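You operate a simulated robot arm through the tools that you are given. There is no shell and no other tool.

The job below is to be done with a simulated robot arm. You get a single attempt, and the scene is never put back.

TASK
Put the green can in the turntable's tote, reset, switch to auto and send it up. Set down upright: what you pick out.

Only the result counts: the job must be done as asked and must still hold three seconds after the hand-in. Knocking over, shifting, dropping, spilling or breaking anything else fails it.

THE ROBOT
A 6-joint arm with a fingered hand, fixed in place. Base frame: the origin is on the floor under the middle of its stand, x ahead of it, y to its left, z up. Lengths are in mm, angles in degrees, forces in N, time in s.
With the tool pointing down near the work surface it reaches from about 100 to 520 mm from the base axis. Its first joint turns from -115.0 to 115.0 degrees. Payload 4 kg.
Tool frame: the origin (TCP) lies between the finger pads and is the grasp point; the fingertips stand 26 mm ahead of it; z points along the fingers, y is the line along which they close. The gripper opens to 164 mm; its body begins 73 mm behind the TCP. The gripper is a hand of 5 fingers: y runs from the thumb to the fingers, the wrist lies at [0, 0, -239] in the tool frame, and closing takes about 1.5 s.
Orientation is that of the tool frame in the base frame, as a unit quaternion [x, y, z, w]. With the fingers straight down and closing along the base's y, the tool's x points along the base's -x, its y along +y and its z along -z.

THE INTERFACE
- The arm moves only by the tool send_rows. Its argument "motion" is a list of rows, each a list of 7 numbers: the turn, a rotation vector about the tool's x, y, z in degrees, then the shift along the tool's x, y, z in m, then the closure in counts, from 0 (fully open) to 255 (shut). In form: [[rx, ry, rz, tx, ty, tz, hand], ...]. A call has 1 to 20 rows; each row shifts and turns the commanded pose from where the row before left it, along the tool's axes as they then stand. Rows are played at 5 a second. More than 50 mm and 8.6 degrees between two rows, or a gripper value outside its range, and nothing of the call is played. Where a pose cannot be reached the arm comes as near as it can. A force on the tool above 60 N (or 10 N above the force at the start of the call, whichever is more), or a blocked arm, ends the call early, and 0.2 s more pass. The fingers move at their own pace (about 45 mm/s each) and stop on an object; they squeeze with about 34 N. The grip force told is the motor's: it shows also when the fingers shut on nothing. Time passes only in rows, and 0.2 s behind the last, so rows that do not move let the fingers close. The reply holds the time, the measured pose of the TCP, the force on the tool along the base axes, the opening and the grip force, in the units named above and with some noise, with the torque about the TCP (base axes, N m) and any sound that the robot's microphone picked up.
- Cameras (640 x 400 px; columns grow to the right, rows downward): "scene" is fixed at [223.9, -656.6, 1738.4]; the picture's right is [1.00, -0.03, 0.00], its down [-0.02, -0.55, -0.84] and it looks along [0.02, 0.84, -0.55] (base axes); focal length 347 px, centre (320, 200). "wrist" rides on the gripper at [51, -70, -93] in the tool frame; the picture's right is [0.81, 0.59, 0.00], its down [-0.43, 0.60, -0.68] and it looks along [-0.40, 0.55, 0.74] (tool axes); focal length 270 px, centre (320, 200). There is no depth. A picture from a camera that has moved, and an enlarged one, comes with that camera's place and axes in the base frame and with its lens. The place of the scene camera against the robot may be out by one fixed shift of up to 18 mm in any direction.
- grab_frame(camera): a new picture of that camera. The clock stands still meanwhile.
- lift_body(by): slides the trunk up (or, below 0, down) by that many mm; the arm rides with it, the base frame stays. It gives what a move gives, with no picture.
- set_grasp(shape): the hand has 5 fingers and takes this shape, open, in about a second: jaw (thumb against the fingers, like two jaws); tri (thumb and two fingers); tip (a fingertip pinch); poke (one finger out to press); point (the index stretched); flat (the hand flat); cup (the hand cupped); fist (a fist). The gripper value then closes the fingers along that shape, each until it touches; the sizes above hold for jaw. It gives what a move gives, with no picture.
- zoom(camera, box): a new picture of the part [left, top, right, bottom] of that camera's present view, enlarged. The clock stands still meanwhile.
- finish_job(): hands the job in; it is judged then, once.

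Places have to be worked out from the pictures, the camera data and where the tool is seen. Open the gripper and draw the arm clear of the work before you hand the job in, unless the task says otherwise.

The tools are called after ">>>" by a JSON object that holds its "method" and its "body". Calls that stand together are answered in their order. send_rows: Moves the arm, as the interface text tells. Its arguments: {"type":"object","properties":{"motion":{"type":"array","items":{"type":"array","items":{"type":"number"}}}},"required":["motion"]} The other tools are called the same way: lift_body (by) moves the trunk up or down; set_grasp (shape) gives the hand a shape; grab_frame (camera) takes a picture; zoom (camera, box) takes an enlarged picture of a part of a camera's view; finish_job () hands the job in.

At the start:

```text
time: 0.0
tcp_pos: [496.1, 152.6, 1380.0]
tool_rot: [0.0, 1.0, 0.0, 0.001]
wrist_force: [0.2, 0.8, -0.1]
torque: [0.03, -0.02, -0.04]
gripper_width: 163.8
gripper_force: 0.0
shape: jaw
trunk travel left (down, up): [-925.0, 65.0]
```

scene: 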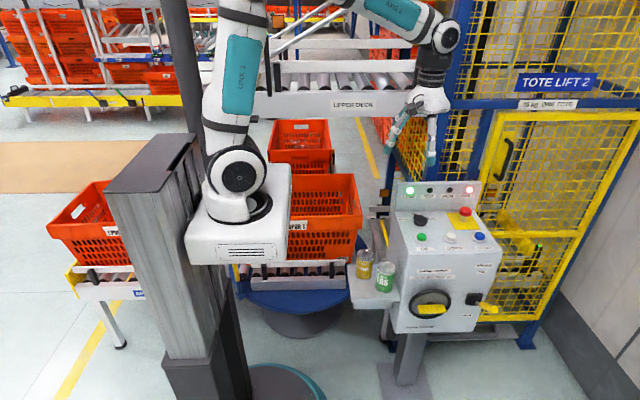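
wrist: 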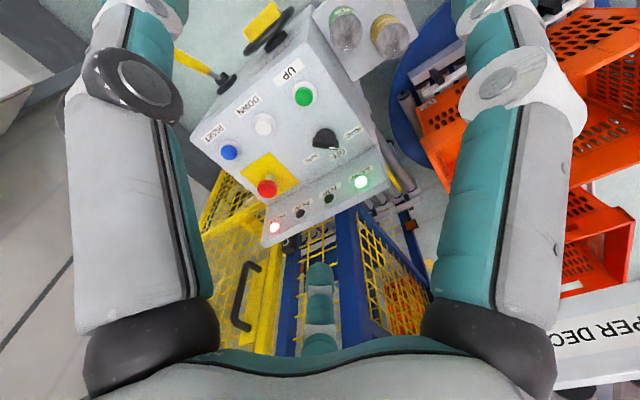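

I start by looking closely at the control panel, cans and tote in enlarged pictures before moving anything.

>>> {"method": "zoom", "body": {"camera": "scene", "box": [340, 170, 520, 340]}}

>>> {"method": "zoom", "body": {"camera": "scene", "box": [220, 110, 400, 310]}}

>>> {"method": "zoom", "body": {"camera": "wrist", "box": [180, 0, 440, 250]}}

>>> {"method": "zoom", "body": {"camera": "scene", "box": [440, 0, 640, 360]}}

```text
2.35 times, centred on (430, 255) of scene
camera zoom: at [223.9, -656.6, 1738.4], right [1.0, -0.03, 0.0], down [-0.02, -0.55, -0.84], along [0.02, 0.84, -0.55], focal length 816 px, centre (61, 71)
```

zoom: 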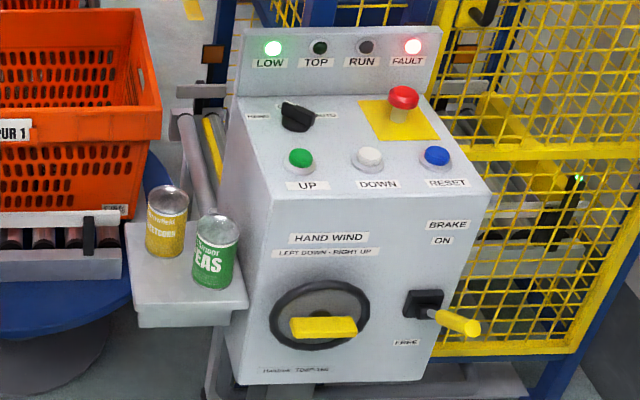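

```text
2.00 times, centred on (310, 210) of scene
camera zoom: at [223.9, -656.6, 1738.4], right [1.0, -0.03, 0.0], down [-0.02, -0.55, -0.84], along [0.02, 0.84, -0.55], focal length 694 px, centre (340, 180)
```

zoom: 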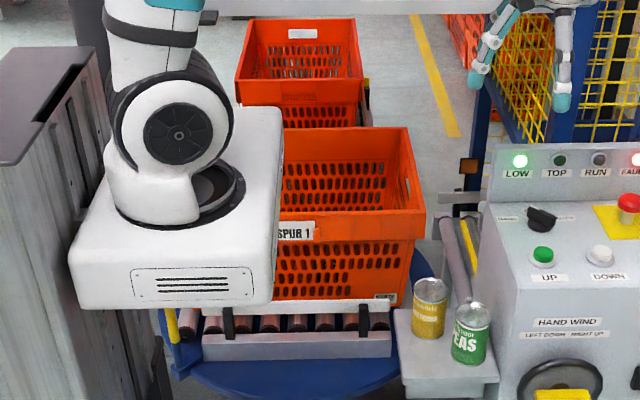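

```text
1.60 times, centred on (310, 125) of wrist
camera zoom: at [444.7, 82.3, 1471.6], right [-0.81, 0.59, 0.0], down [0.43, 0.6, 0.68], along [0.4, 0.55, -0.74], focal length 432 px, centre (336, 320)
```

zoom: 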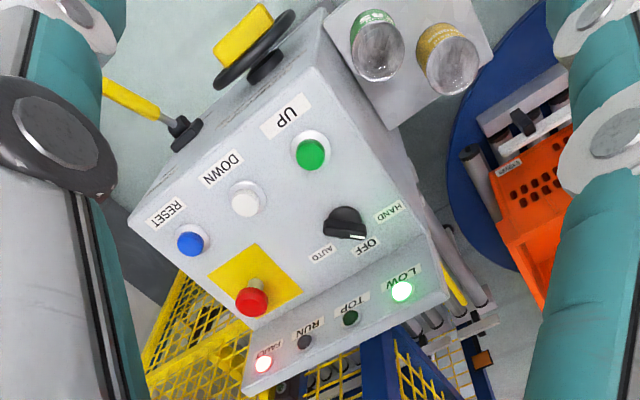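

```text
1.11 times, centred on (540, 180) of scene
camera zoom: at [223.9, -656.6, 1738.4], right [1.0, -0.03, 0.0], down [-0.02, -0.55, -0.84], along [0.02, 0.84, -0.55], focal length 385 px, centre (76, 222)
```

zoom: 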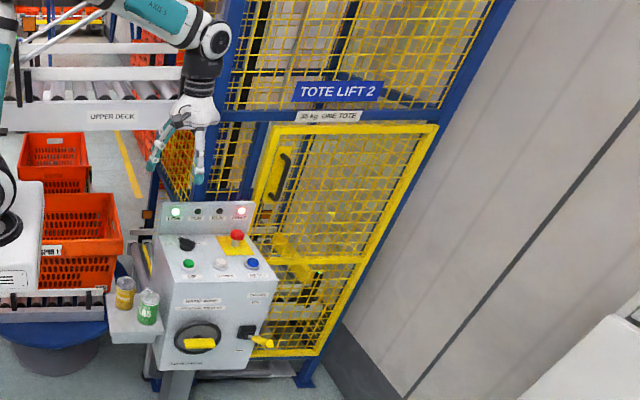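

The FAULT and LOW lamps are lit, with a HAND/OFF/AUTO selector, UP/DOWN/RESET buttons, an e-stop, a hand wheel and a brake lever. I enlarge further to read the selector position, the brake lever and the labels.

>>> {"method": "zoom", "body": {"camera": "wrist", "box": [280, 100, 400, 200]}}

>>> {"method": "zoom", "body": {"camera": "wrist", "box": [230, 140, 330, 250]}}

>>> {"method": "zoom", "body": {"camera": "scene", "box": [400, 200, 440, 230]}}

>>> {"method": "zoom", "body": {"camera": "scene", "box": [400, 260, 510, 340]}}

>>> {"method": "zoom", "body": {"camera": "scene", "box": [440, 190, 500, 250]}}

```text
4.00 times, centred on (340, 150) of wrist
camera zoom: at [444.7, 82.3, 1471.6], right [-0.81, 0.59, 0.0], down [0.43, 0.6, 0.68], along [0.4, 0.55, -0.74], focal length 1081 px, centre (240, 400)
```

zoom: 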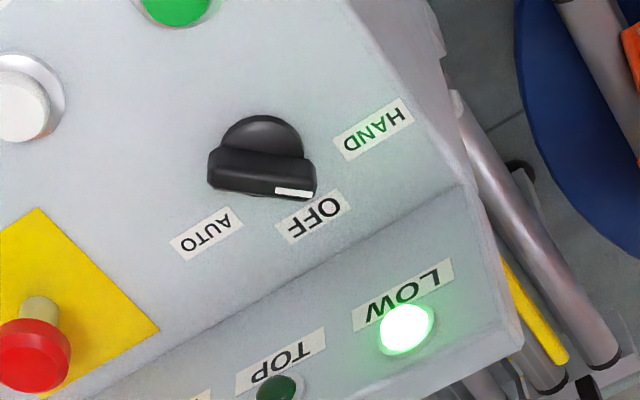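

```text
3.64 times, centred on (280, 195) of wrist
camera zoom: at [444.7, 82.3, 1471.6], right [-0.81, 0.59, 0.0], down [0.43, 0.6, 0.68], along [0.4, 0.55, -0.74], focal length 983 px, centre (466, 218)
```

zoom: 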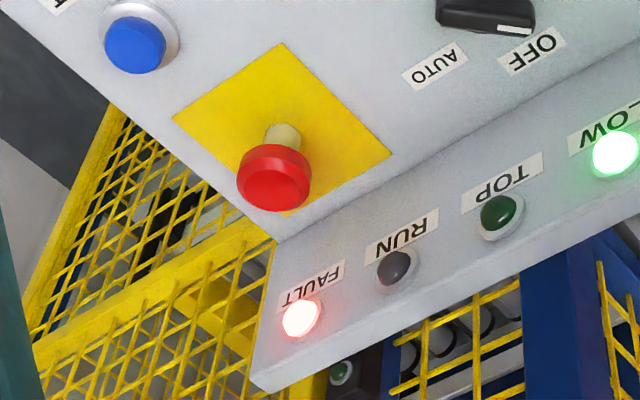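

```text
13.33 times, centred on (420, 215) of scene
camera zoom: at [223.9, -656.6, 1738.4], right [1.0, -0.03, 0.0], down [-0.02, -0.55, -0.84], along [0.02, 0.84, -0.55], focal length 4624 px, centre (-1013, 0)
```

zoom: 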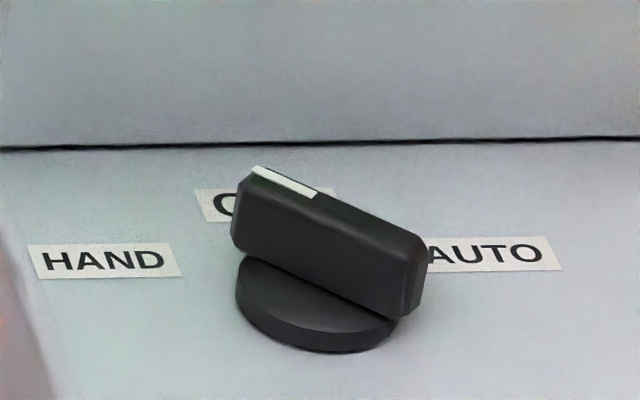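

```text
5.00 times, centred on (455, 300) of scene
camera zoom: at [223.9, -656.6, 1738.4], right [1.0, -0.03, 0.0], down [-0.02, -0.55, -0.84], along [0.02, 0.84, -0.55], focal length 1734 px, centre (-355, -300)
```

zoom: 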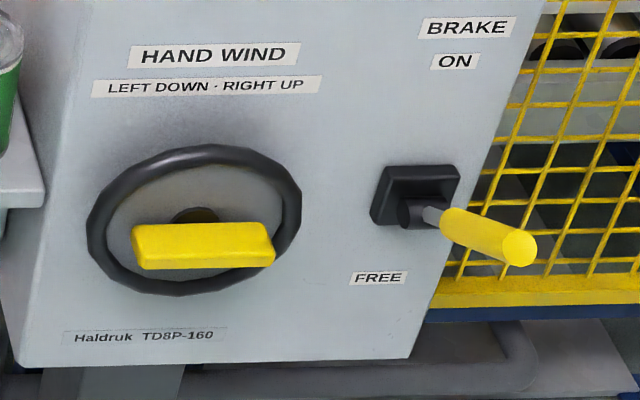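

```text
6.67 times, centred on (470, 220) of scene
camera zoom: at [223.9, -656.6, 1738.4], right [1.0, -0.03, 0.0], down [-0.02, -0.55, -0.84], along [0.02, 0.84, -0.55], focal length 2312 px, centre (-680, 67)
```

zoom: 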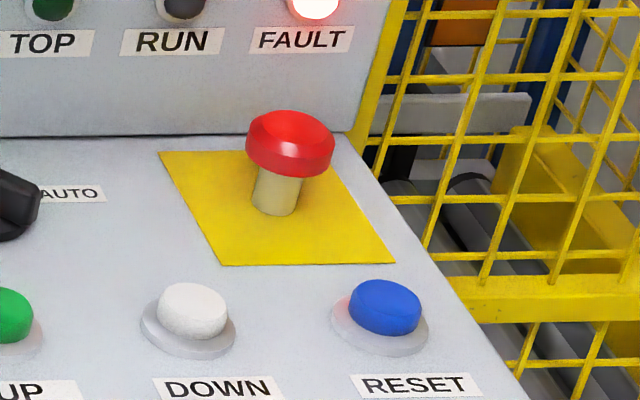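

The selector seems to be at or near OFF; the cans stand on a small tray. I look closer at the totes, the turntable and the cans.

>>> {"method": "zoom", "body": {"camera": "scene", "box": [40, 110, 260, 350]}}

>>> {"method": "zoom", "body": {"camera": "scene", "box": [260, 110, 390, 200]}}

>>> {"method": "zoom", "body": {"camera": "scene", "box": [230, 170, 390, 340]}}

>>> {"method": "zoom", "body": {"camera": "scene", "box": [340, 235, 420, 305]}}

>>> {"method": "zoom", "body": {"camera": "scene", "box": [480, 140, 600, 340]}}

>>> {"method": "zoom", "body": {"camera": "wrist", "box": [400, 0, 640, 400]}}

```text
1.67 times, centred on (150, 230) of scene
camera zoom: at [223.9, -656.6, 1738.4], right [1.0, -0.03, 0.0], down [-0.02, -0.55, -0.84], along [0.02, 0.84, -0.55], focal length 578 px, centre (603, 150)
```

zoom: 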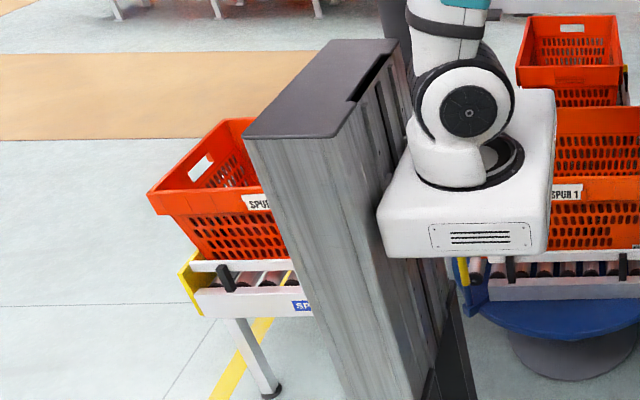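

```text
4.44 times, centred on (325, 155) of scene
camera zoom: at [223.9, -656.6, 1738.4], right [1.0, -0.03, 0.0], down [-0.02, -0.55, -0.84], along [0.02, 0.84, -0.55], focal length 1541 px, centre (298, 400)
```

zoom: 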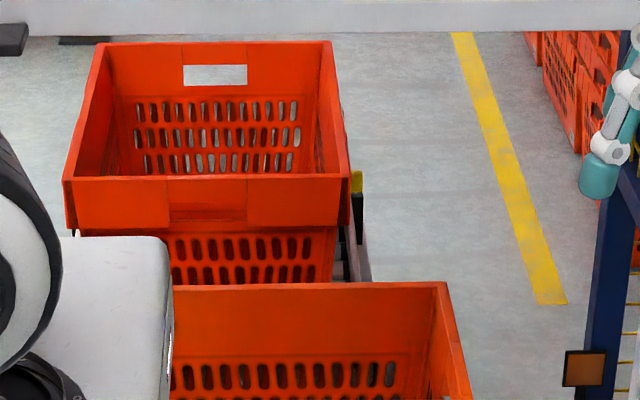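

```text
2.35 times, centred on (310, 255) of scene
camera zoom: at [223.9, -656.6, 1738.4], right [1.0, -0.03, 0.0], down [-0.02, -0.55, -0.84], along [0.02, 0.84, -0.55], focal length 816 px, centre (344, 71)
```

zoom: 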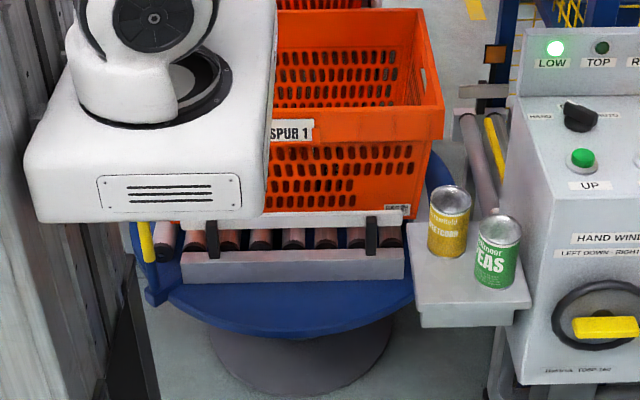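

```text
5.71 times, centred on (380, 270) of scene
camera zoom: at [223.9, -656.6, 1738.4], right [1.0, -0.03, 0.0], down [-0.02, -0.55, -0.84], along [0.02, 0.84, -0.55], focal length 1982 px, centre (-23, -200)
```

zoom: 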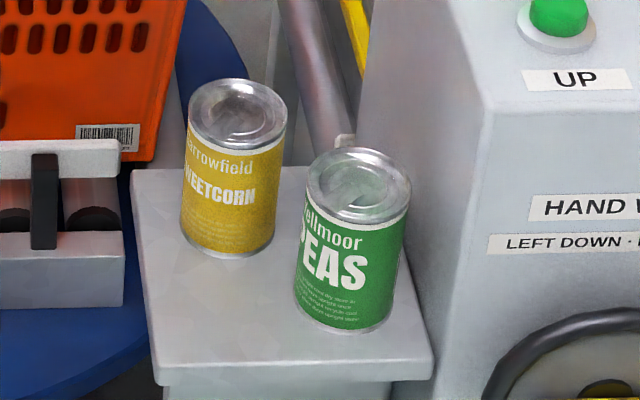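

```text
2.00 times, centred on (540, 240) of scene
camera zoom: at [223.9, -656.6, 1738.4], right [1.0, -0.03, 0.0], down [-0.02, -0.55, -0.84], along [0.02, 0.84, -0.55], focal length 694 px, centre (-120, 120)
```

zoom: 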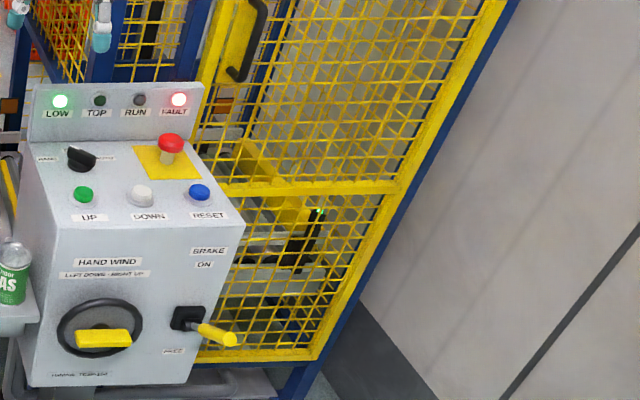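

```text
1.00 times, centred on (520, 200) of wrist (not enlarged: the box is as wide or as high as the picture)
camera zoom: at [444.7, 82.3, 1471.6], right [-0.81, 0.59, 0.0], down [0.43, 0.6, 0.68], along [0.4, 0.55, -0.74], focal length 270 px, centre (120, 200)
```

zoom: 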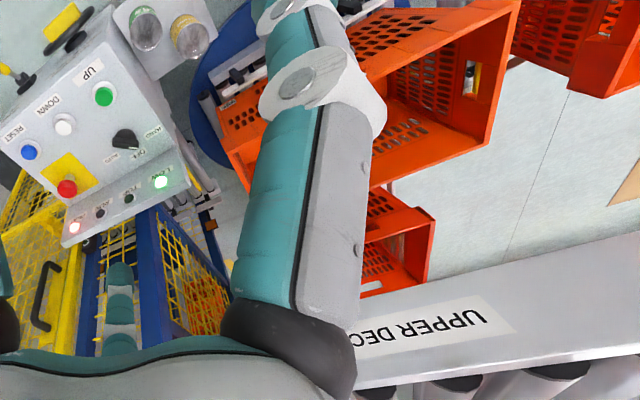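

The upper deck beam works out near y≈350, z≈1400, so I stay in front of it. I draw back slightly and turn the hand about the vertical so that the wrist camera can look at the turntable's tote.

>>> {"method": "send_rows", "body": {"motion": [[0, 0, 0, 0.038, -0.025, 0, 0], [0, 0, 0, 0.038, -0.025, 0, 0], [0, 0, -8.5, 0, 0, 0, 0], [0, 0, -8.5, 0, 0, 0, 0], [0, 0, -8.5, 0, 0, 0, 0], [0, 0, -8.5, 0, 0, 0, 0], [0, 0, -8.5, 0, 0, 0, 0], [0, 0, -8.5, 0, 0, 0, 0], [0, 0, -8.5, 0, 0, 0, 0], [0, 0, -8.5, 0, 0, 0, 0], [0, 0, 0, 0, 0, 0, 0]]}}

>>> {"method": "grab_frame", "body": {"camera": "wrist"}}

>>> {"method": "grab_frame", "body": {"camera": "scene"}}

```text
time: 2.4
tcp_pos: [418.3, 101.9, 1378.9]
tool_rot: [-0.56, 0.829, 0.001, -0.001]
wrist_force: [0.1, 0.1, 0.4]
torque: [0.0, -0.03, -0.02]
gripper_width: 163.8
gripper_force: 0.1
shape: jaw
trunk travel left (down, up): [-925.0, 65.0]
```

```text
taken
camera wrist: at [464.9, 29.3, 1471.4], right [-0.85, -0.53, 0.0], down [-0.39, 0.62, 0.68], along [-0.36, 0.57, -0.74], focal length 270 px, centre (320, 200)
```

wrist: 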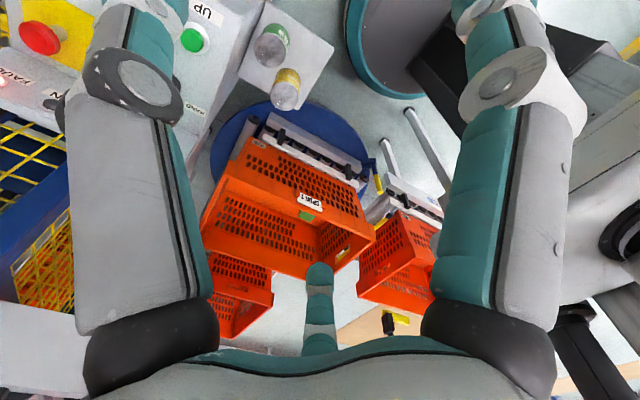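

```text
taken
```

scene: 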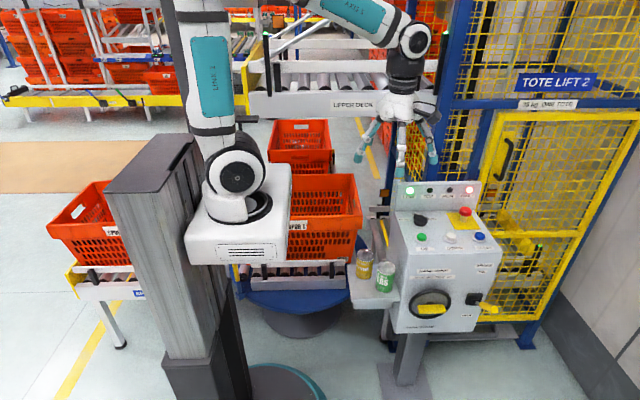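

The tote on the turntable is visible now; I enlarge it, together with the cans, and look at the small green thing by the SPUR 1 label.

>>> {"method": "zoom", "body": {"camera": "wrist", "box": [195, 90, 455, 290]}}

>>> {"method": "zoom", "body": {"camera": "wrist", "box": [280, 170, 360, 230]}}

>>> {"method": "zoom", "body": {"camera": "wrist", "box": [180, 0, 340, 120]}}

```text
2.00 times, centred on (325, 190) of wrist
camera zoom: at [464.9, 29.3, 1471.4], right [-0.85, -0.53, 0.0], down [-0.39, 0.62, 0.68], along [-0.36, 0.57, -0.74], focal length 541 px, centre (310, 220)
```

zoom: 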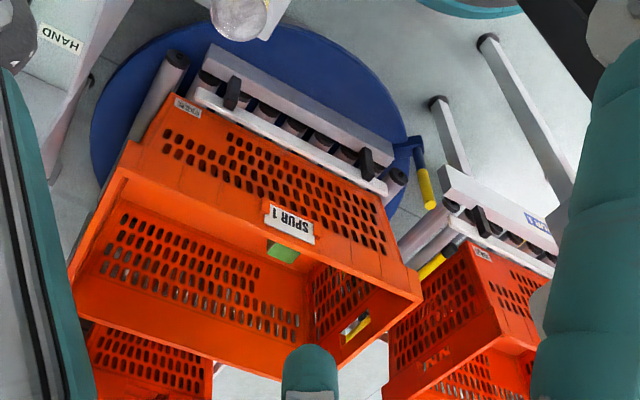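

```text
6.67 times, centred on (320, 200) of wrist
camera zoom: at [464.9, 29.3, 1471.4], right [-0.85, -0.53, 0.0], down [-0.39, 0.62, 0.68], along [-0.36, 0.57, -0.74], focal length 1802 px, centre (320, 200)
```

zoom: 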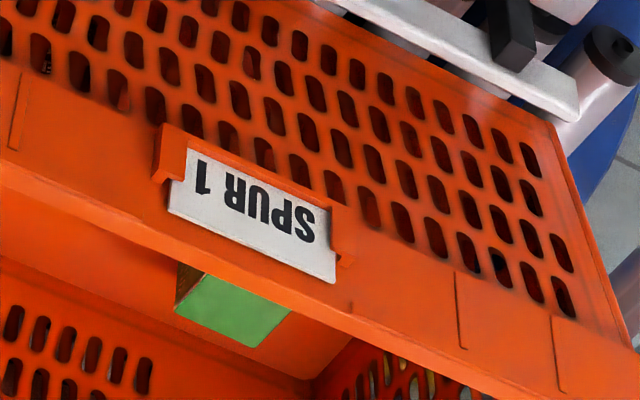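

```text
3.33 times, centred on (260, 60) of wrist
camera zoom: at [464.9, 29.3, 1471.4], right [-0.85, -0.53, 0.0], down [-0.39, 0.62, 0.68], along [-0.36, 0.57, -0.74], focal length 901 px, centre (520, 667)
```

zoom: 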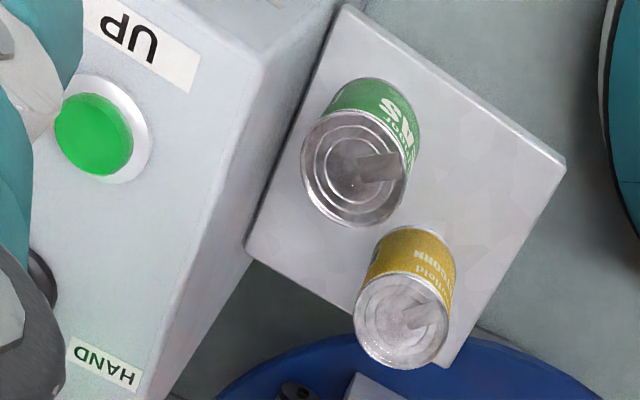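

The tote's rim works out at about z≈825, y from 600 to 860, x from -140 to 445, with a green box inside it that must be left alone. Before planning I test how far out the arm goes with the tool down, moving along +x in free space above the panel.

>>> {"method": "send_rows", "body": {"motion": [[0, 0, 0, -0.0176, -0.0436, 0, 0], [0, 0, 0, -0.0176, -0.0436, 0, 0], [0, 0, 0, -0.0176, -0.0436, 0, 0], [0, 0, 0, -0.0176, -0.0436, 0, 0], [0, 0, 0, -0.0176, -0.0436, 0, 0], [0, 0, 0, -0.0176, -0.0436, 0, 0], [0, 0, 0, 0, 0, 0, 0]]}}

>>> {"method": "grab_frame", "body": {"camera": "wrist"}}

>>> {"method": "grab_frame", "body": {"camera": "scene"}}

```text
time: 4.0
tcp_pos: [699.1, 102.3, 1381.4]
tool_rot: [-0.559, 0.829, -0.001, 0.0]
wrist_force: [-0.4, 0.4, -0.3]
torque: [0.02, -0.02, 0.02]
gripper_width: 163.8
gripper_force: 0.1
shape: jaw
trunk travel left (down, up): [-925.0, 65.0]
```

```text
taken
camera wrist: at [745.0, 29.1, 1473.7], right [-0.85, -0.53, 0.0], down [-0.39, 0.62, 0.68], along [-0.36, 0.57, -0.74], focal length 270 px, centre (320, 200)
```

wrist: 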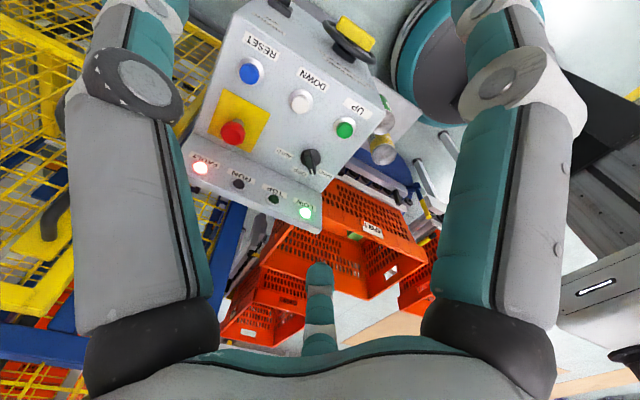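

```text
taken
```

scene: 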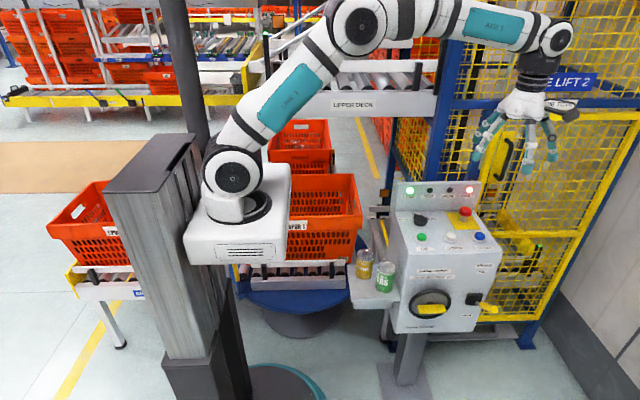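

The arm reaches 700 mm with the tool down, so the tote and panel are within reach. This view shows the panel well; I enlarge it for measurements.

>>> {"method": "zoom", "body": {"camera": "wrist", "box": [180, 0, 400, 240]}}

>>> {"method": "zoom", "body": {"camera": "wrist", "box": [280, 80, 380, 190]}}

>>> {"method": "zoom", "body": {"camera": "wrist", "box": [220, 200, 440, 345]}}

>>> {"method": "zoom", "body": {"camera": "scene", "box": [190, 0, 420, 240]}}

```text
1.67 times, centred on (290, 120) of wrist
camera zoom: at [745.0, 29.1, 1473.7], right [-0.85, -0.53, 0.0], down [-0.39, 0.62, 0.68], along [-0.36, 0.57, -0.74], focal length 450 px, centre (370, 333)
```

zoom: 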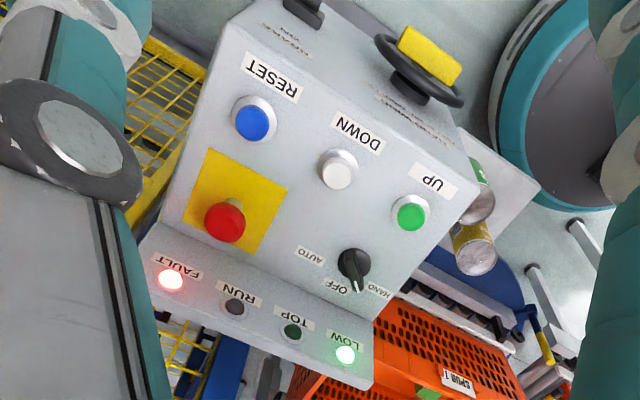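

```text
3.64 times, centred on (330, 135) of wrist
camera zoom: at [745.0, 29.1, 1473.7], right [-0.85, -0.53, 0.0], down [-0.39, 0.62, 0.68], along [-0.36, 0.57, -0.74], focal length 983 px, centre (284, 436)
```

zoom: 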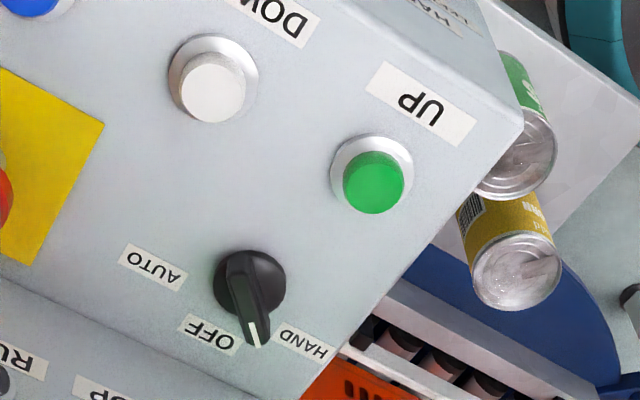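

```text
2.76 times, centred on (330, 272) of wrist
camera zoom: at [745.0, 29.1, 1473.7], right [-0.85, -0.53, 0.0], down [-0.39, 0.62, 0.68], along [-0.36, 0.57, -0.74], focal length 746 px, centre (292, 0)
```

zoom: 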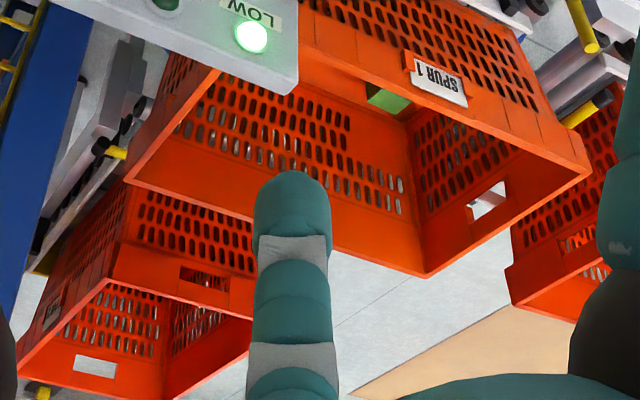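

```text
1.67 times, centred on (305, 120) of scene
camera zoom: at [223.9, -656.6, 1738.4], right [1.0, -0.03, 0.0], down [-0.02, -0.55, -0.84], along [0.02, 0.84, -0.55], focal length 578 px, centre (345, 333)
```

zoom: 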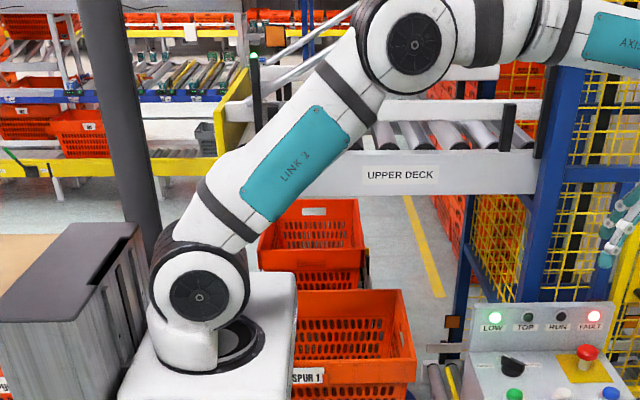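

Panel measured: it is level at z≈1004; UP/DOWN/RESET tops at x≈576/670/763, y≈213, z≈1016; selector knob centred near (597,303), its pointer about 42° to the left (HAND). I look at the hand itself to learn its real size.

>>> {"method": "zoom", "body": {"camera": "scene", "box": [450, 10, 600, 190]}}

>>> {"method": "zoom", "body": {"camera": "scene", "box": [330, 230, 420, 330]}}

```text
2.22 times, centred on (525, 100) of scene
camera zoom: at [223.9, -656.6, 1738.4], right [1.0, -0.03, 0.0], down [-0.02, -0.55, -0.84], along [0.02, 0.84, -0.55], focal length 771 px, centre (-136, 422)
```

zoom: 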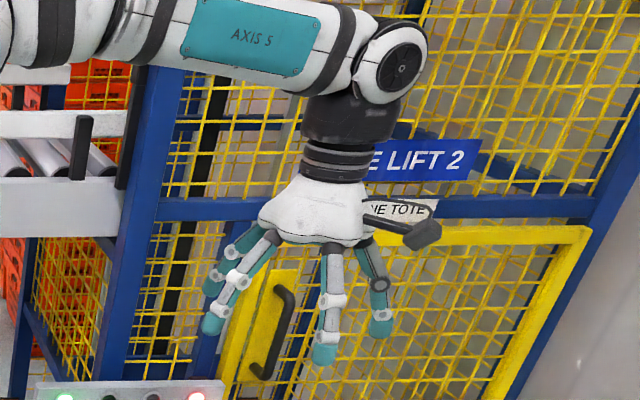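

```text
4.00 times, centred on (375, 280) of scene
camera zoom: at [223.9, -656.6, 1738.4], right [1.0, -0.03, 0.0], down [-0.02, -0.55, -0.84], along [0.02, 0.84, -0.55], focal length 1387 px, centre (100, -120)
```

zoom: 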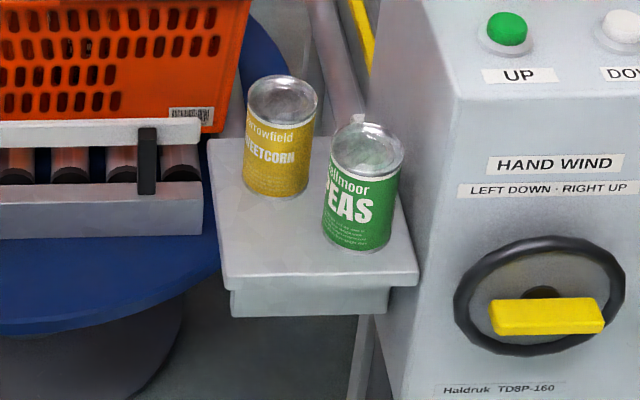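

The hand's digits need to be understood before going near the cans. I close the hand part-way in free air and look at it.

>>> {"method": "send_rows", "body": {"motion": [[0, 0, 0, 0, 0, 0, 140], [0, 0, 0, 0, 0, 0, 140], [0, 0, 0, 0, 0, 0, 140], [0, 0, 0, 0, 0, 0, 140], [0, 0, 0, 0, 0, 0, 140], [0, 0, 0, 0, 0, 0, 140]]}}

>>> {"method": "grab_frame", "body": {"camera": "wrist"}}

>>> {"method": "zoom", "body": {"camera": "scene", "box": [460, 20, 590, 180]}}

```text
time: 5.4
tcp_pos: [701.3, 102.1, 1379.8]
tool_rot: [-0.56, 0.829, 0.0, 0.0]
wrist_force: [-0.9, 0.6, -0.3]
torque: [0.0, 0.01, 0.01]
gripper_width: 74.3
gripper_force: 0.0
shape: jaw
trunk travel left (down, up): [-925.0, 65.0]
```

```text
taken
camera wrist: at [746.7, 29.3, 1472.5], right [-0.85, -0.53, 0.0], down [-0.39, 0.62, 0.68], along [-0.36, 0.57, -0.74], focal length 270 px, centre (320, 200)
```

wrist: 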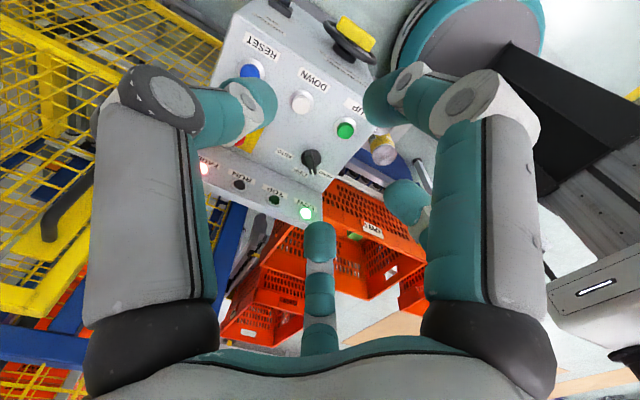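

```text
2.50 times, centred on (525, 100) of scene
camera zoom: at [223.9, -656.6, 1738.4], right [1.0, -0.03, 0.0], down [-0.02, -0.55, -0.84], along [0.02, 0.84, -0.55], focal length 867 px, centre (-192, 450)
```

zoom: 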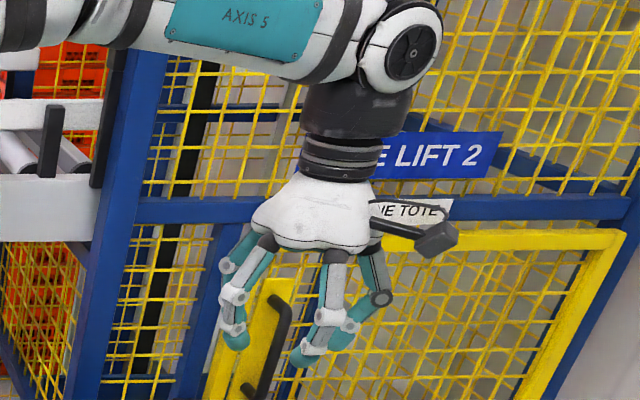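

The hand turns out to have its digits arranged around the axis. I zoom on it to find the fifth digit.

>>> {"method": "zoom", "body": {"camera": "scene", "box": [490, 80, 570, 140]}}

>>> {"method": "zoom", "body": {"camera": "wrist", "box": [80, 50, 560, 350]}}

```text
6.67 times, centred on (530, 110) of scene
camera zoom: at [223.9, -656.6, 1738.4], right [1.0, -0.03, 0.0], down [-0.02, -0.55, -0.84], along [0.02, 0.84, -0.55], focal length 2312 px, centre (-1080, 800)
```

zoom: 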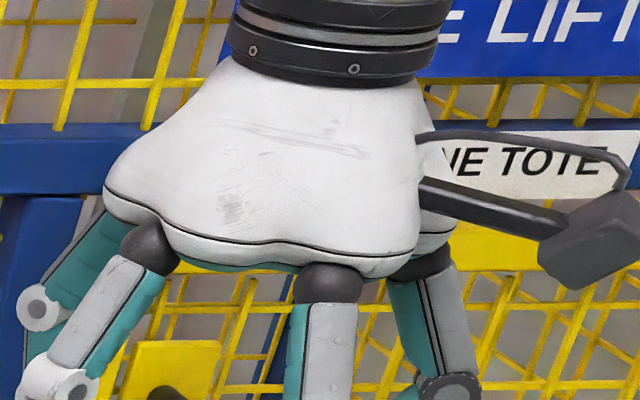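

```text
1.33 times, centred on (320, 200) of wrist
camera zoom: at [746.7, 29.3, 1472.5], right [-0.85, -0.53, 0.0], down [-0.39, 0.62, 0.68], along [-0.36, 0.57, -0.74], focal length 360 px, centre (320, 200)
```

zoom: 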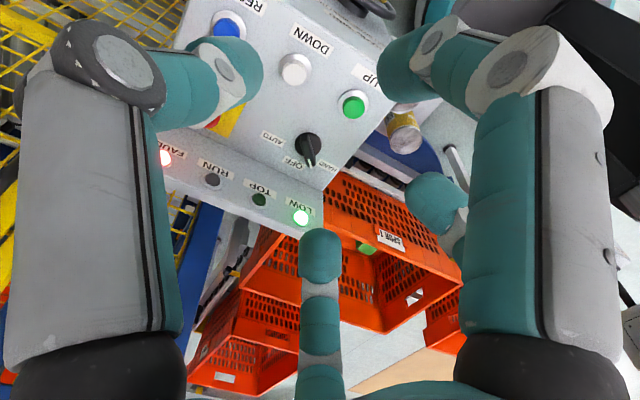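

The digits sit around the palm roughly like a pentagon with the thumb at tool -y. A three-digit shape may suit the cramped tray better, so I try "tri" here in free air and look.

>>> {"method": "set_grasp", "body": {"shape": "tri"}}

>>> {"method": "grab_frame", "body": {"camera": "wrist"}}

>>> {"method": "zoom", "body": {"camera": "scene", "box": [460, 40, 600, 160]}}

```text
time: 6.3
tcp_pos: [701.4, 101.1, 1380.4]
tool_rot: [-0.559, 0.829, 0.0, 0.0]
wrist_force: [0.1, 0.0, 1.0]
torque: [-0.03, 0.0, -0.02]
gripper_width: 163.7
gripper_force: 0.0
shape: tri
trunk travel left (down, up): [-925.0, 65.0]
```

```text
taken
camera wrist: at [746.7, 29.3, 1472.4], right [-0.85, -0.53, 0.0], down [-0.39, 0.62, 0.68], along [-0.36, 0.57, -0.74], focal length 270 px, centre (320, 200)
```

wrist: 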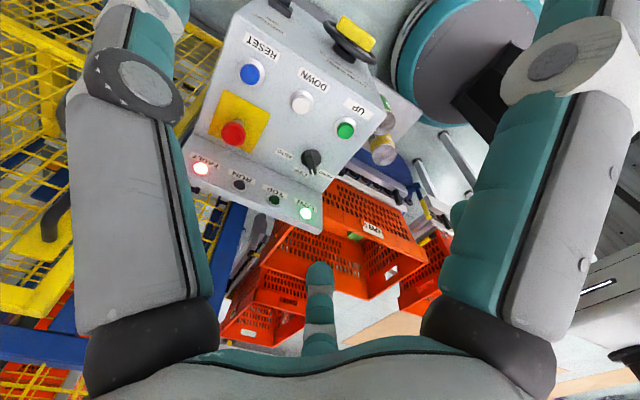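

```text
3.33 times, centred on (530, 100) of scene
camera zoom: at [223.9, -656.6, 1738.4], right [1.0, -0.03, 0.0], down [-0.02, -0.55, -0.84], along [0.02, 0.84, -0.55], focal length 1156 px, centre (-380, 533)
```

zoom: 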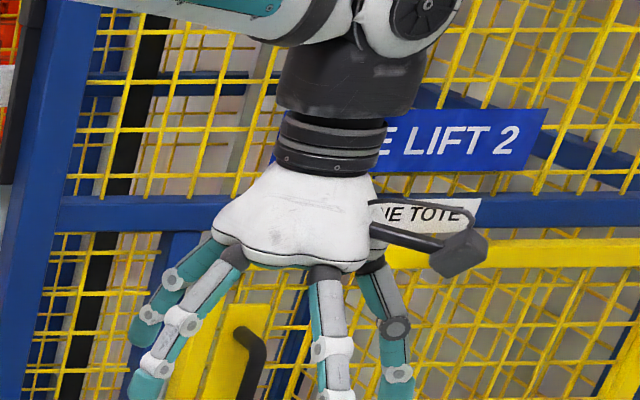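

In "tri" the digits are spread a little differently; I close it part-way to see which digits take part.

>>> {"method": "send_rows", "body": {"motion": [[0, 0, 0, 0, 0, 0, 170], [0, 0, 0, 0, 0, 0, 170], [0, 0, 0, 0, 0, 0, 170], [0, 0, 0, 0, 0, 0, 170], [0, 0, 0, 0, 0, 0, 170], [0, 0, 0, 0, 0, 0, 170], [0, 0, 0, 0, 0, 0, 170]]}}

>>> {"method": "grab_frame", "body": {"camera": "wrist"}}

>>> {"method": "zoom", "body": {"camera": "scene", "box": [460, 60, 600, 180]}}

```text
time: 7.9
tcp_pos: [700.9, 102.2, 1381.1]
tool_rot: [-0.558, 0.83, 0.0, 0.0]
wrist_force: [-1.0, -1.1, 0.7]
torque: [0.0, -0.05, 0.02]
gripper_width: 55.0
gripper_force: 0.1
shape: tri
trunk travel left (down, up): [-925.0, 65.0]
```

```text
taken
camera wrist: at [746.7, 29.3, 1472.4], right [-0.85, -0.53, 0.0], down [-0.39, 0.62, 0.68], along [-0.36, 0.57, -0.74], focal length 270 px, centre (320, 200)
```

wrist: 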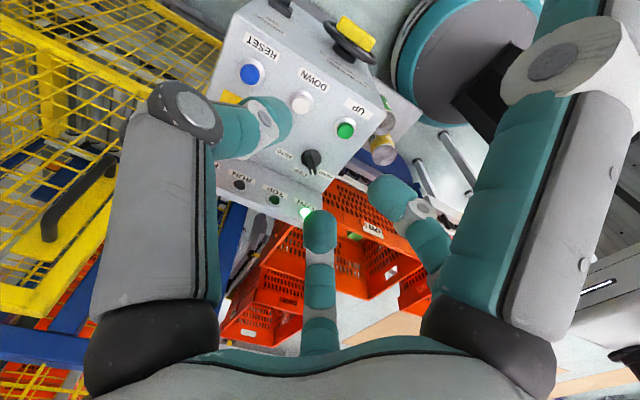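

```text
3.33 times, centred on (530, 120) of scene
camera zoom: at [223.9, -656.6, 1738.4], right [1.0, -0.03, 0.0], down [-0.02, -0.55, -0.84], along [0.02, 0.84, -0.55], focal length 1156 px, centre (-380, 467)
```

zoom: 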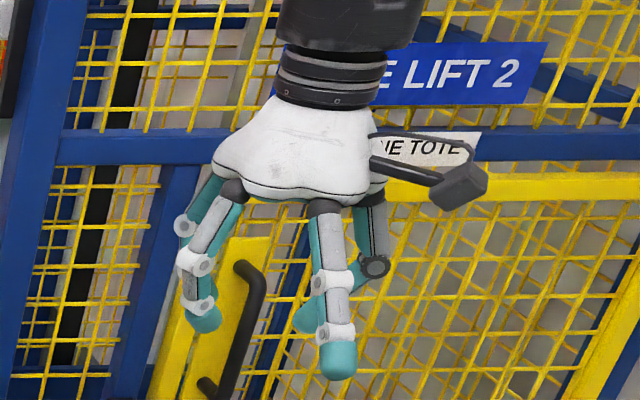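

Only four digits are visible so far; I turn the hand back to see its hidden side from the scene camera.

>>> {"method": "send_rows", "body": {"motion": [[0, 0, 8.5, 0, 0, 0, 0], [0, 0, 8.5, 0, 0, 0, 0], [0, 0, 8.5, 0, 0, 0, 0], [0, 0, 8.5, 0, 0, 0, 0], [0, 0, 8.5, 0, 0, 0, 0], [0, 0, 8.5, 0, 0, 0, 0], [0, 0, 8.5, 0, 0, 0, 0], [0, 0, 8.5, 0, 0, 0, 0], [0, 0, 0, 0, 0, 0, 0]]}}

>>> {"method": "zoom", "body": {"camera": "scene", "box": [460, 40, 600, 180]}}

>>> {"method": "grab_frame", "body": {"camera": "wrist"}}

```text
time: 9.9
tcp_pos: [700.8, 102.0, 1379.2]
tool_rot: [0.001, 1.0, -0.001, -0.001]
wrist_force: [-0.5, -1.2, 0.2]
torque: [-0.02, 0.03, -0.02]
gripper_width: 163.9
gripper_force: 0.1
shape: tri
trunk travel left (down, up): [-925.0, 65.0]
```

```text
2.86 times, centred on (530, 110) of scene
camera zoom: at [223.9, -656.6, 1738.4], right [1.0, -0.03, 0.0], down [-0.02, -0.55, -0.84], along [0.02, 0.84, -0.55], focal length 991 px, centre (-280, 457)
```

zoom: 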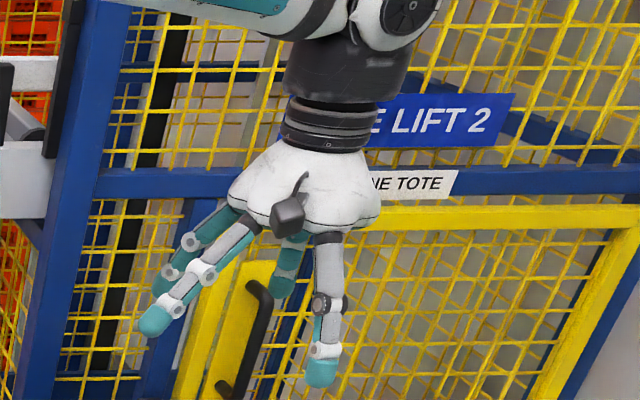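

```text
taken
camera wrist: at [650.4, 31.9, 1471.7], right [-0.81, 0.59, 0.0], down [0.43, 0.59, 0.68], along [0.4, 0.55, -0.74], focal length 270 px, centre (320, 200)
```

wrist: 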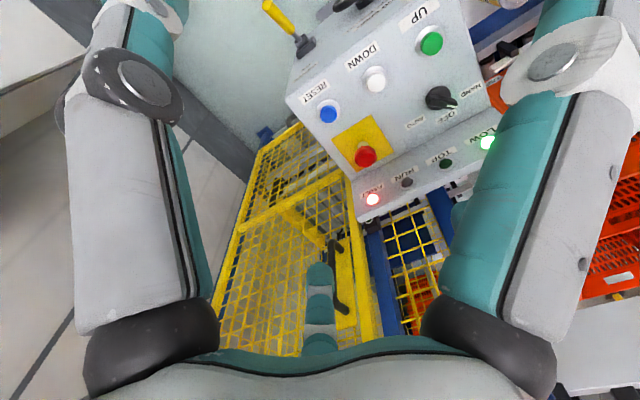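

The hand shows four extended digits from this side. I go back to "jaw" and look again from here for comparison.

>>> {"method": "set_grasp", "body": {"shape": "jaw"}}

>>> {"method": "zoom", "body": {"camera": "scene", "box": [480, 60, 580, 160]}}

>>> {"method": "set_grasp", "body": {"shape": "tip"}}

>>> {"method": "zoom", "body": {"camera": "scene", "box": [480, 60, 580, 160]}}

>>> {"method": "grab_frame", "body": {"camera": "wrist"}}

>>> {"method": "set_grasp", "body": {"shape": "poke"}}

>>> {"method": "zoom", "body": {"camera": "scene", "box": [480, 60, 580, 160]}}

>>> {"method": "grab_frame", "body": {"camera": "wrist"}}

```text
time: 10.8
tcp_pos: [702.5, 101.5, 1380.6]
tool_rot: [0.0, 1.0, 0.0, 0.0]
wrist_force: [-0.4, -0.5, 0.0]
torque: [0.03, 0.01, 0.01]
gripper_width: 164.0
gripper_force: 0.1
shape: jaw
trunk travel left (down, up): [-925.0, 65.0]
```

```text
4.00 times, centred on (530, 110) of scene
camera zoom: at [223.9, -656.6, 1738.4], right [1.0, -0.03, 0.0], down [-0.02, -0.55, -0.84], along [0.02, 0.84, -0.55], focal length 1387 px, centre (-520, 560)
```

zoom: 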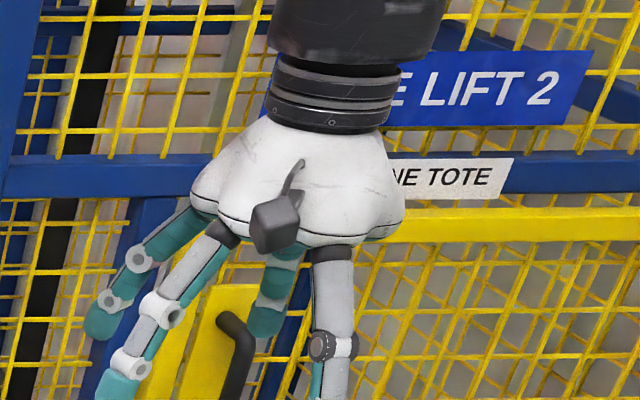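

```text
time: 11.7
tcp_pos: [700.8, 101.6, 1379.2]
tool_rot: [0.0, 1.0, 0.0, 0.0]
wrist_force: [0.4, 1.3, -0.7]
torque: [-0.02, 0.0, 0.02]
gripper_width: 163.8
gripper_force: 0.1
shape: tip
trunk travel left (down, up): [-925.0, 65.0]
```

```text
4.00 times, centred on (530, 110) of scene
camera zoom: at [223.9, -656.6, 1738.4], right [1.0, -0.03, 0.0], down [-0.02, -0.55, -0.84], along [0.02, 0.84, -0.55], focal length 1387 px, centre (-520, 560)
```

zoom: 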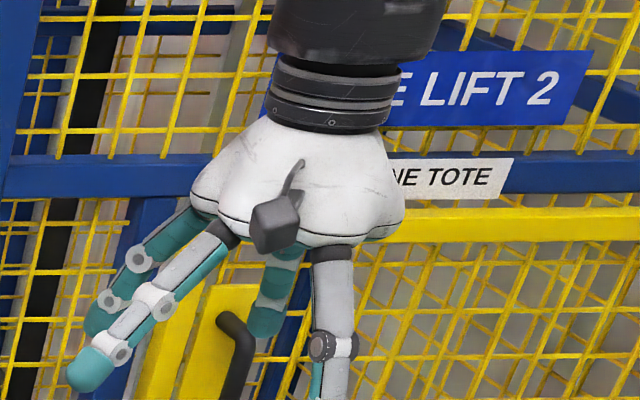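

```text
taken
camera wrist: at [650.6, 31.8, 1471.7], right [-0.81, 0.59, 0.0], down [0.43, 0.6, 0.68], along [0.4, 0.55, -0.74], focal length 270 px, centre (320, 200)
```

wrist: 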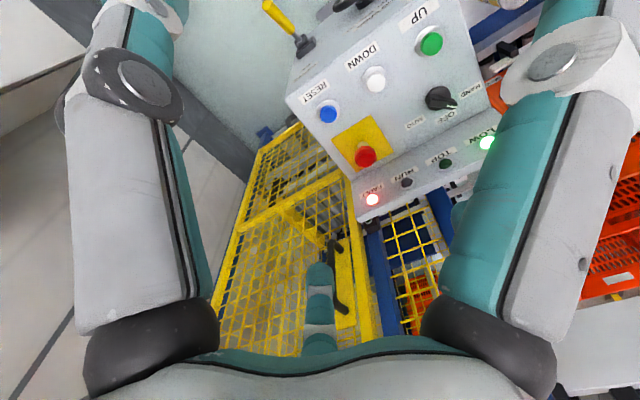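

```text
time: 12.6
tcp_pos: [701.1, 100.8, 1380.3]
tool_rot: [0.0, 1.0, 0.0, 0.0]
wrist_force: [0.5, -0.6, 1.2]
torque: [-0.02, 0.01, 0.04]
gripper_width: 0.0
gripper_force: 0.1
shape: poke
trunk travel left (down, up): [-925.0, 65.0]
```

```text
4.00 times, centred on (530, 110) of scene
camera zoom: at [223.9, -656.6, 1738.4], right [1.0, -0.03, 0.0], down [-0.02, -0.55, -0.84], along [0.02, 0.84, -0.55], focal length 1387 px, centre (-520, 560)
```

zoom: 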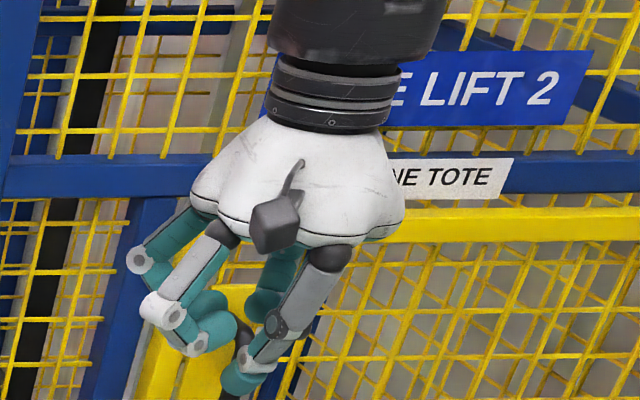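

```text
taken
camera wrist: at [650.6, 31.8, 1471.7], right [-0.81, 0.59, 0.0], down [0.43, 0.6, 0.68], along [0.4, 0.55, -0.74], focal length 270 px, centre (320, 200)
```

wrist: 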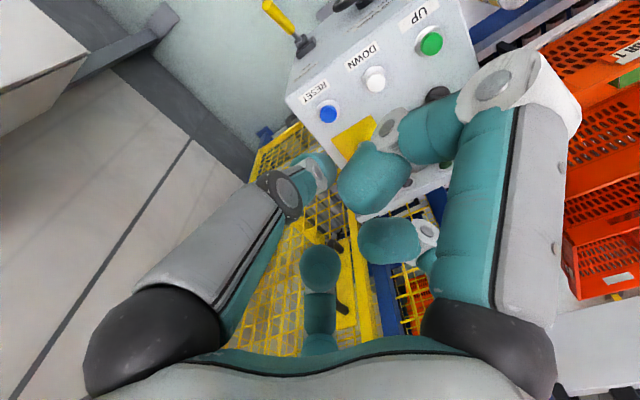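

I enlarge the "poke" shape to see which digit stands out to press.

>>> {"method": "zoom", "body": {"camera": "scene", "box": [505, 105, 565, 165]}}

>>> {"method": "zoom", "body": {"camera": "wrist", "box": [230, 80, 470, 330]}}

>>> {"method": "set_grasp", "body": {"shape": "point"}}

>>> {"method": "zoom", "body": {"camera": "scene", "box": [480, 80, 580, 180]}}

>>> {"method": "grab_frame", "body": {"camera": "wrist"}}

```text
6.67 times, centred on (535, 135) of scene
camera zoom: at [223.9, -656.6, 1738.4], right [1.0, -0.03, 0.0], down [-0.02, -0.55, -0.84], along [0.02, 0.84, -0.55], focal length 2312 px, centre (-1113, 633)
```

zoom: 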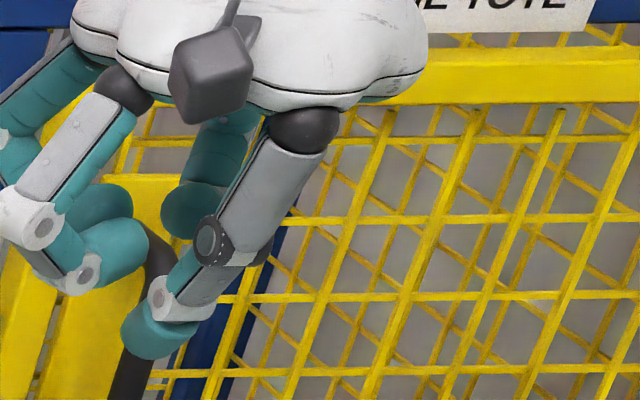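

```text
1.60 times, centred on (350, 205) of wrist
camera zoom: at [650.6, 31.8, 1471.7], right [-0.81, 0.59, 0.0], down [0.43, 0.6, 0.68], along [0.4, 0.55, -0.74], focal length 432 px, centre (272, 192)
```

zoom: 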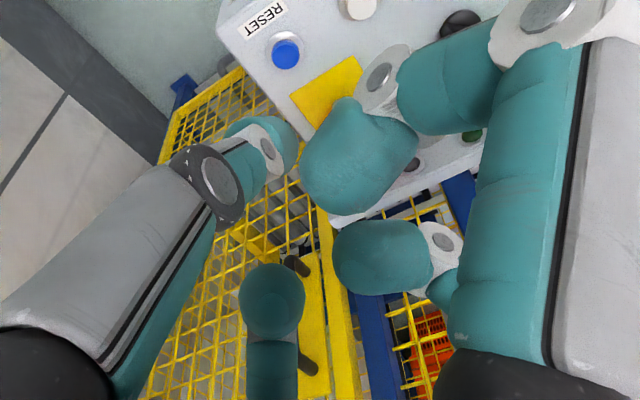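

```text
time: 13.5
tcp_pos: [701.4, 101.9, 1380.1]
tool_rot: [0.0, 1.0, 0.0, 0.0]
wrist_force: [1.4, 0.3, -0.5]
torque: [0.01, 0.02, -0.02]
gripper_width: 157.9
gripper_force: 0.1
shape: point
trunk travel left (down, up): [-925.0, 65.0]
```

```text
4.00 times, centred on (530, 130) of scene
camera zoom: at [223.9, -656.6, 1738.4], right [1.0, -0.03, 0.0], down [-0.02, -0.55, -0.84], along [0.02, 0.84, -0.55], focal length 1387 px, centre (-520, 480)
```

zoom: 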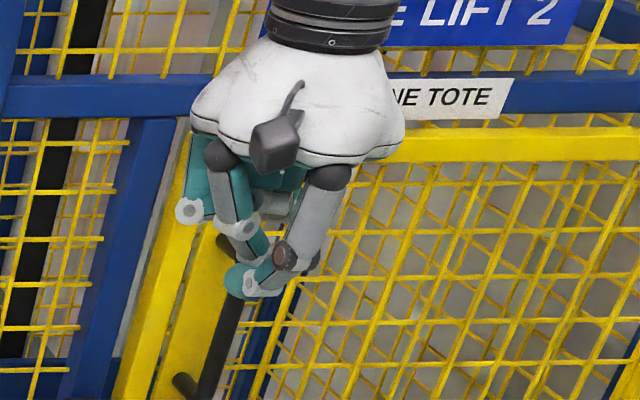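

```text
taken
camera wrist: at [650.6, 31.8, 1471.7], right [-0.81, 0.59, 0.0], down [0.43, 0.6, 0.68], along [0.4, 0.55, -0.74], focal length 270 px, centre (320, 200)
```

wrist: 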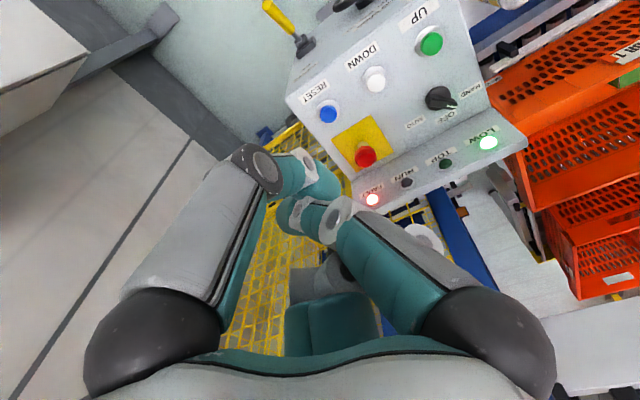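

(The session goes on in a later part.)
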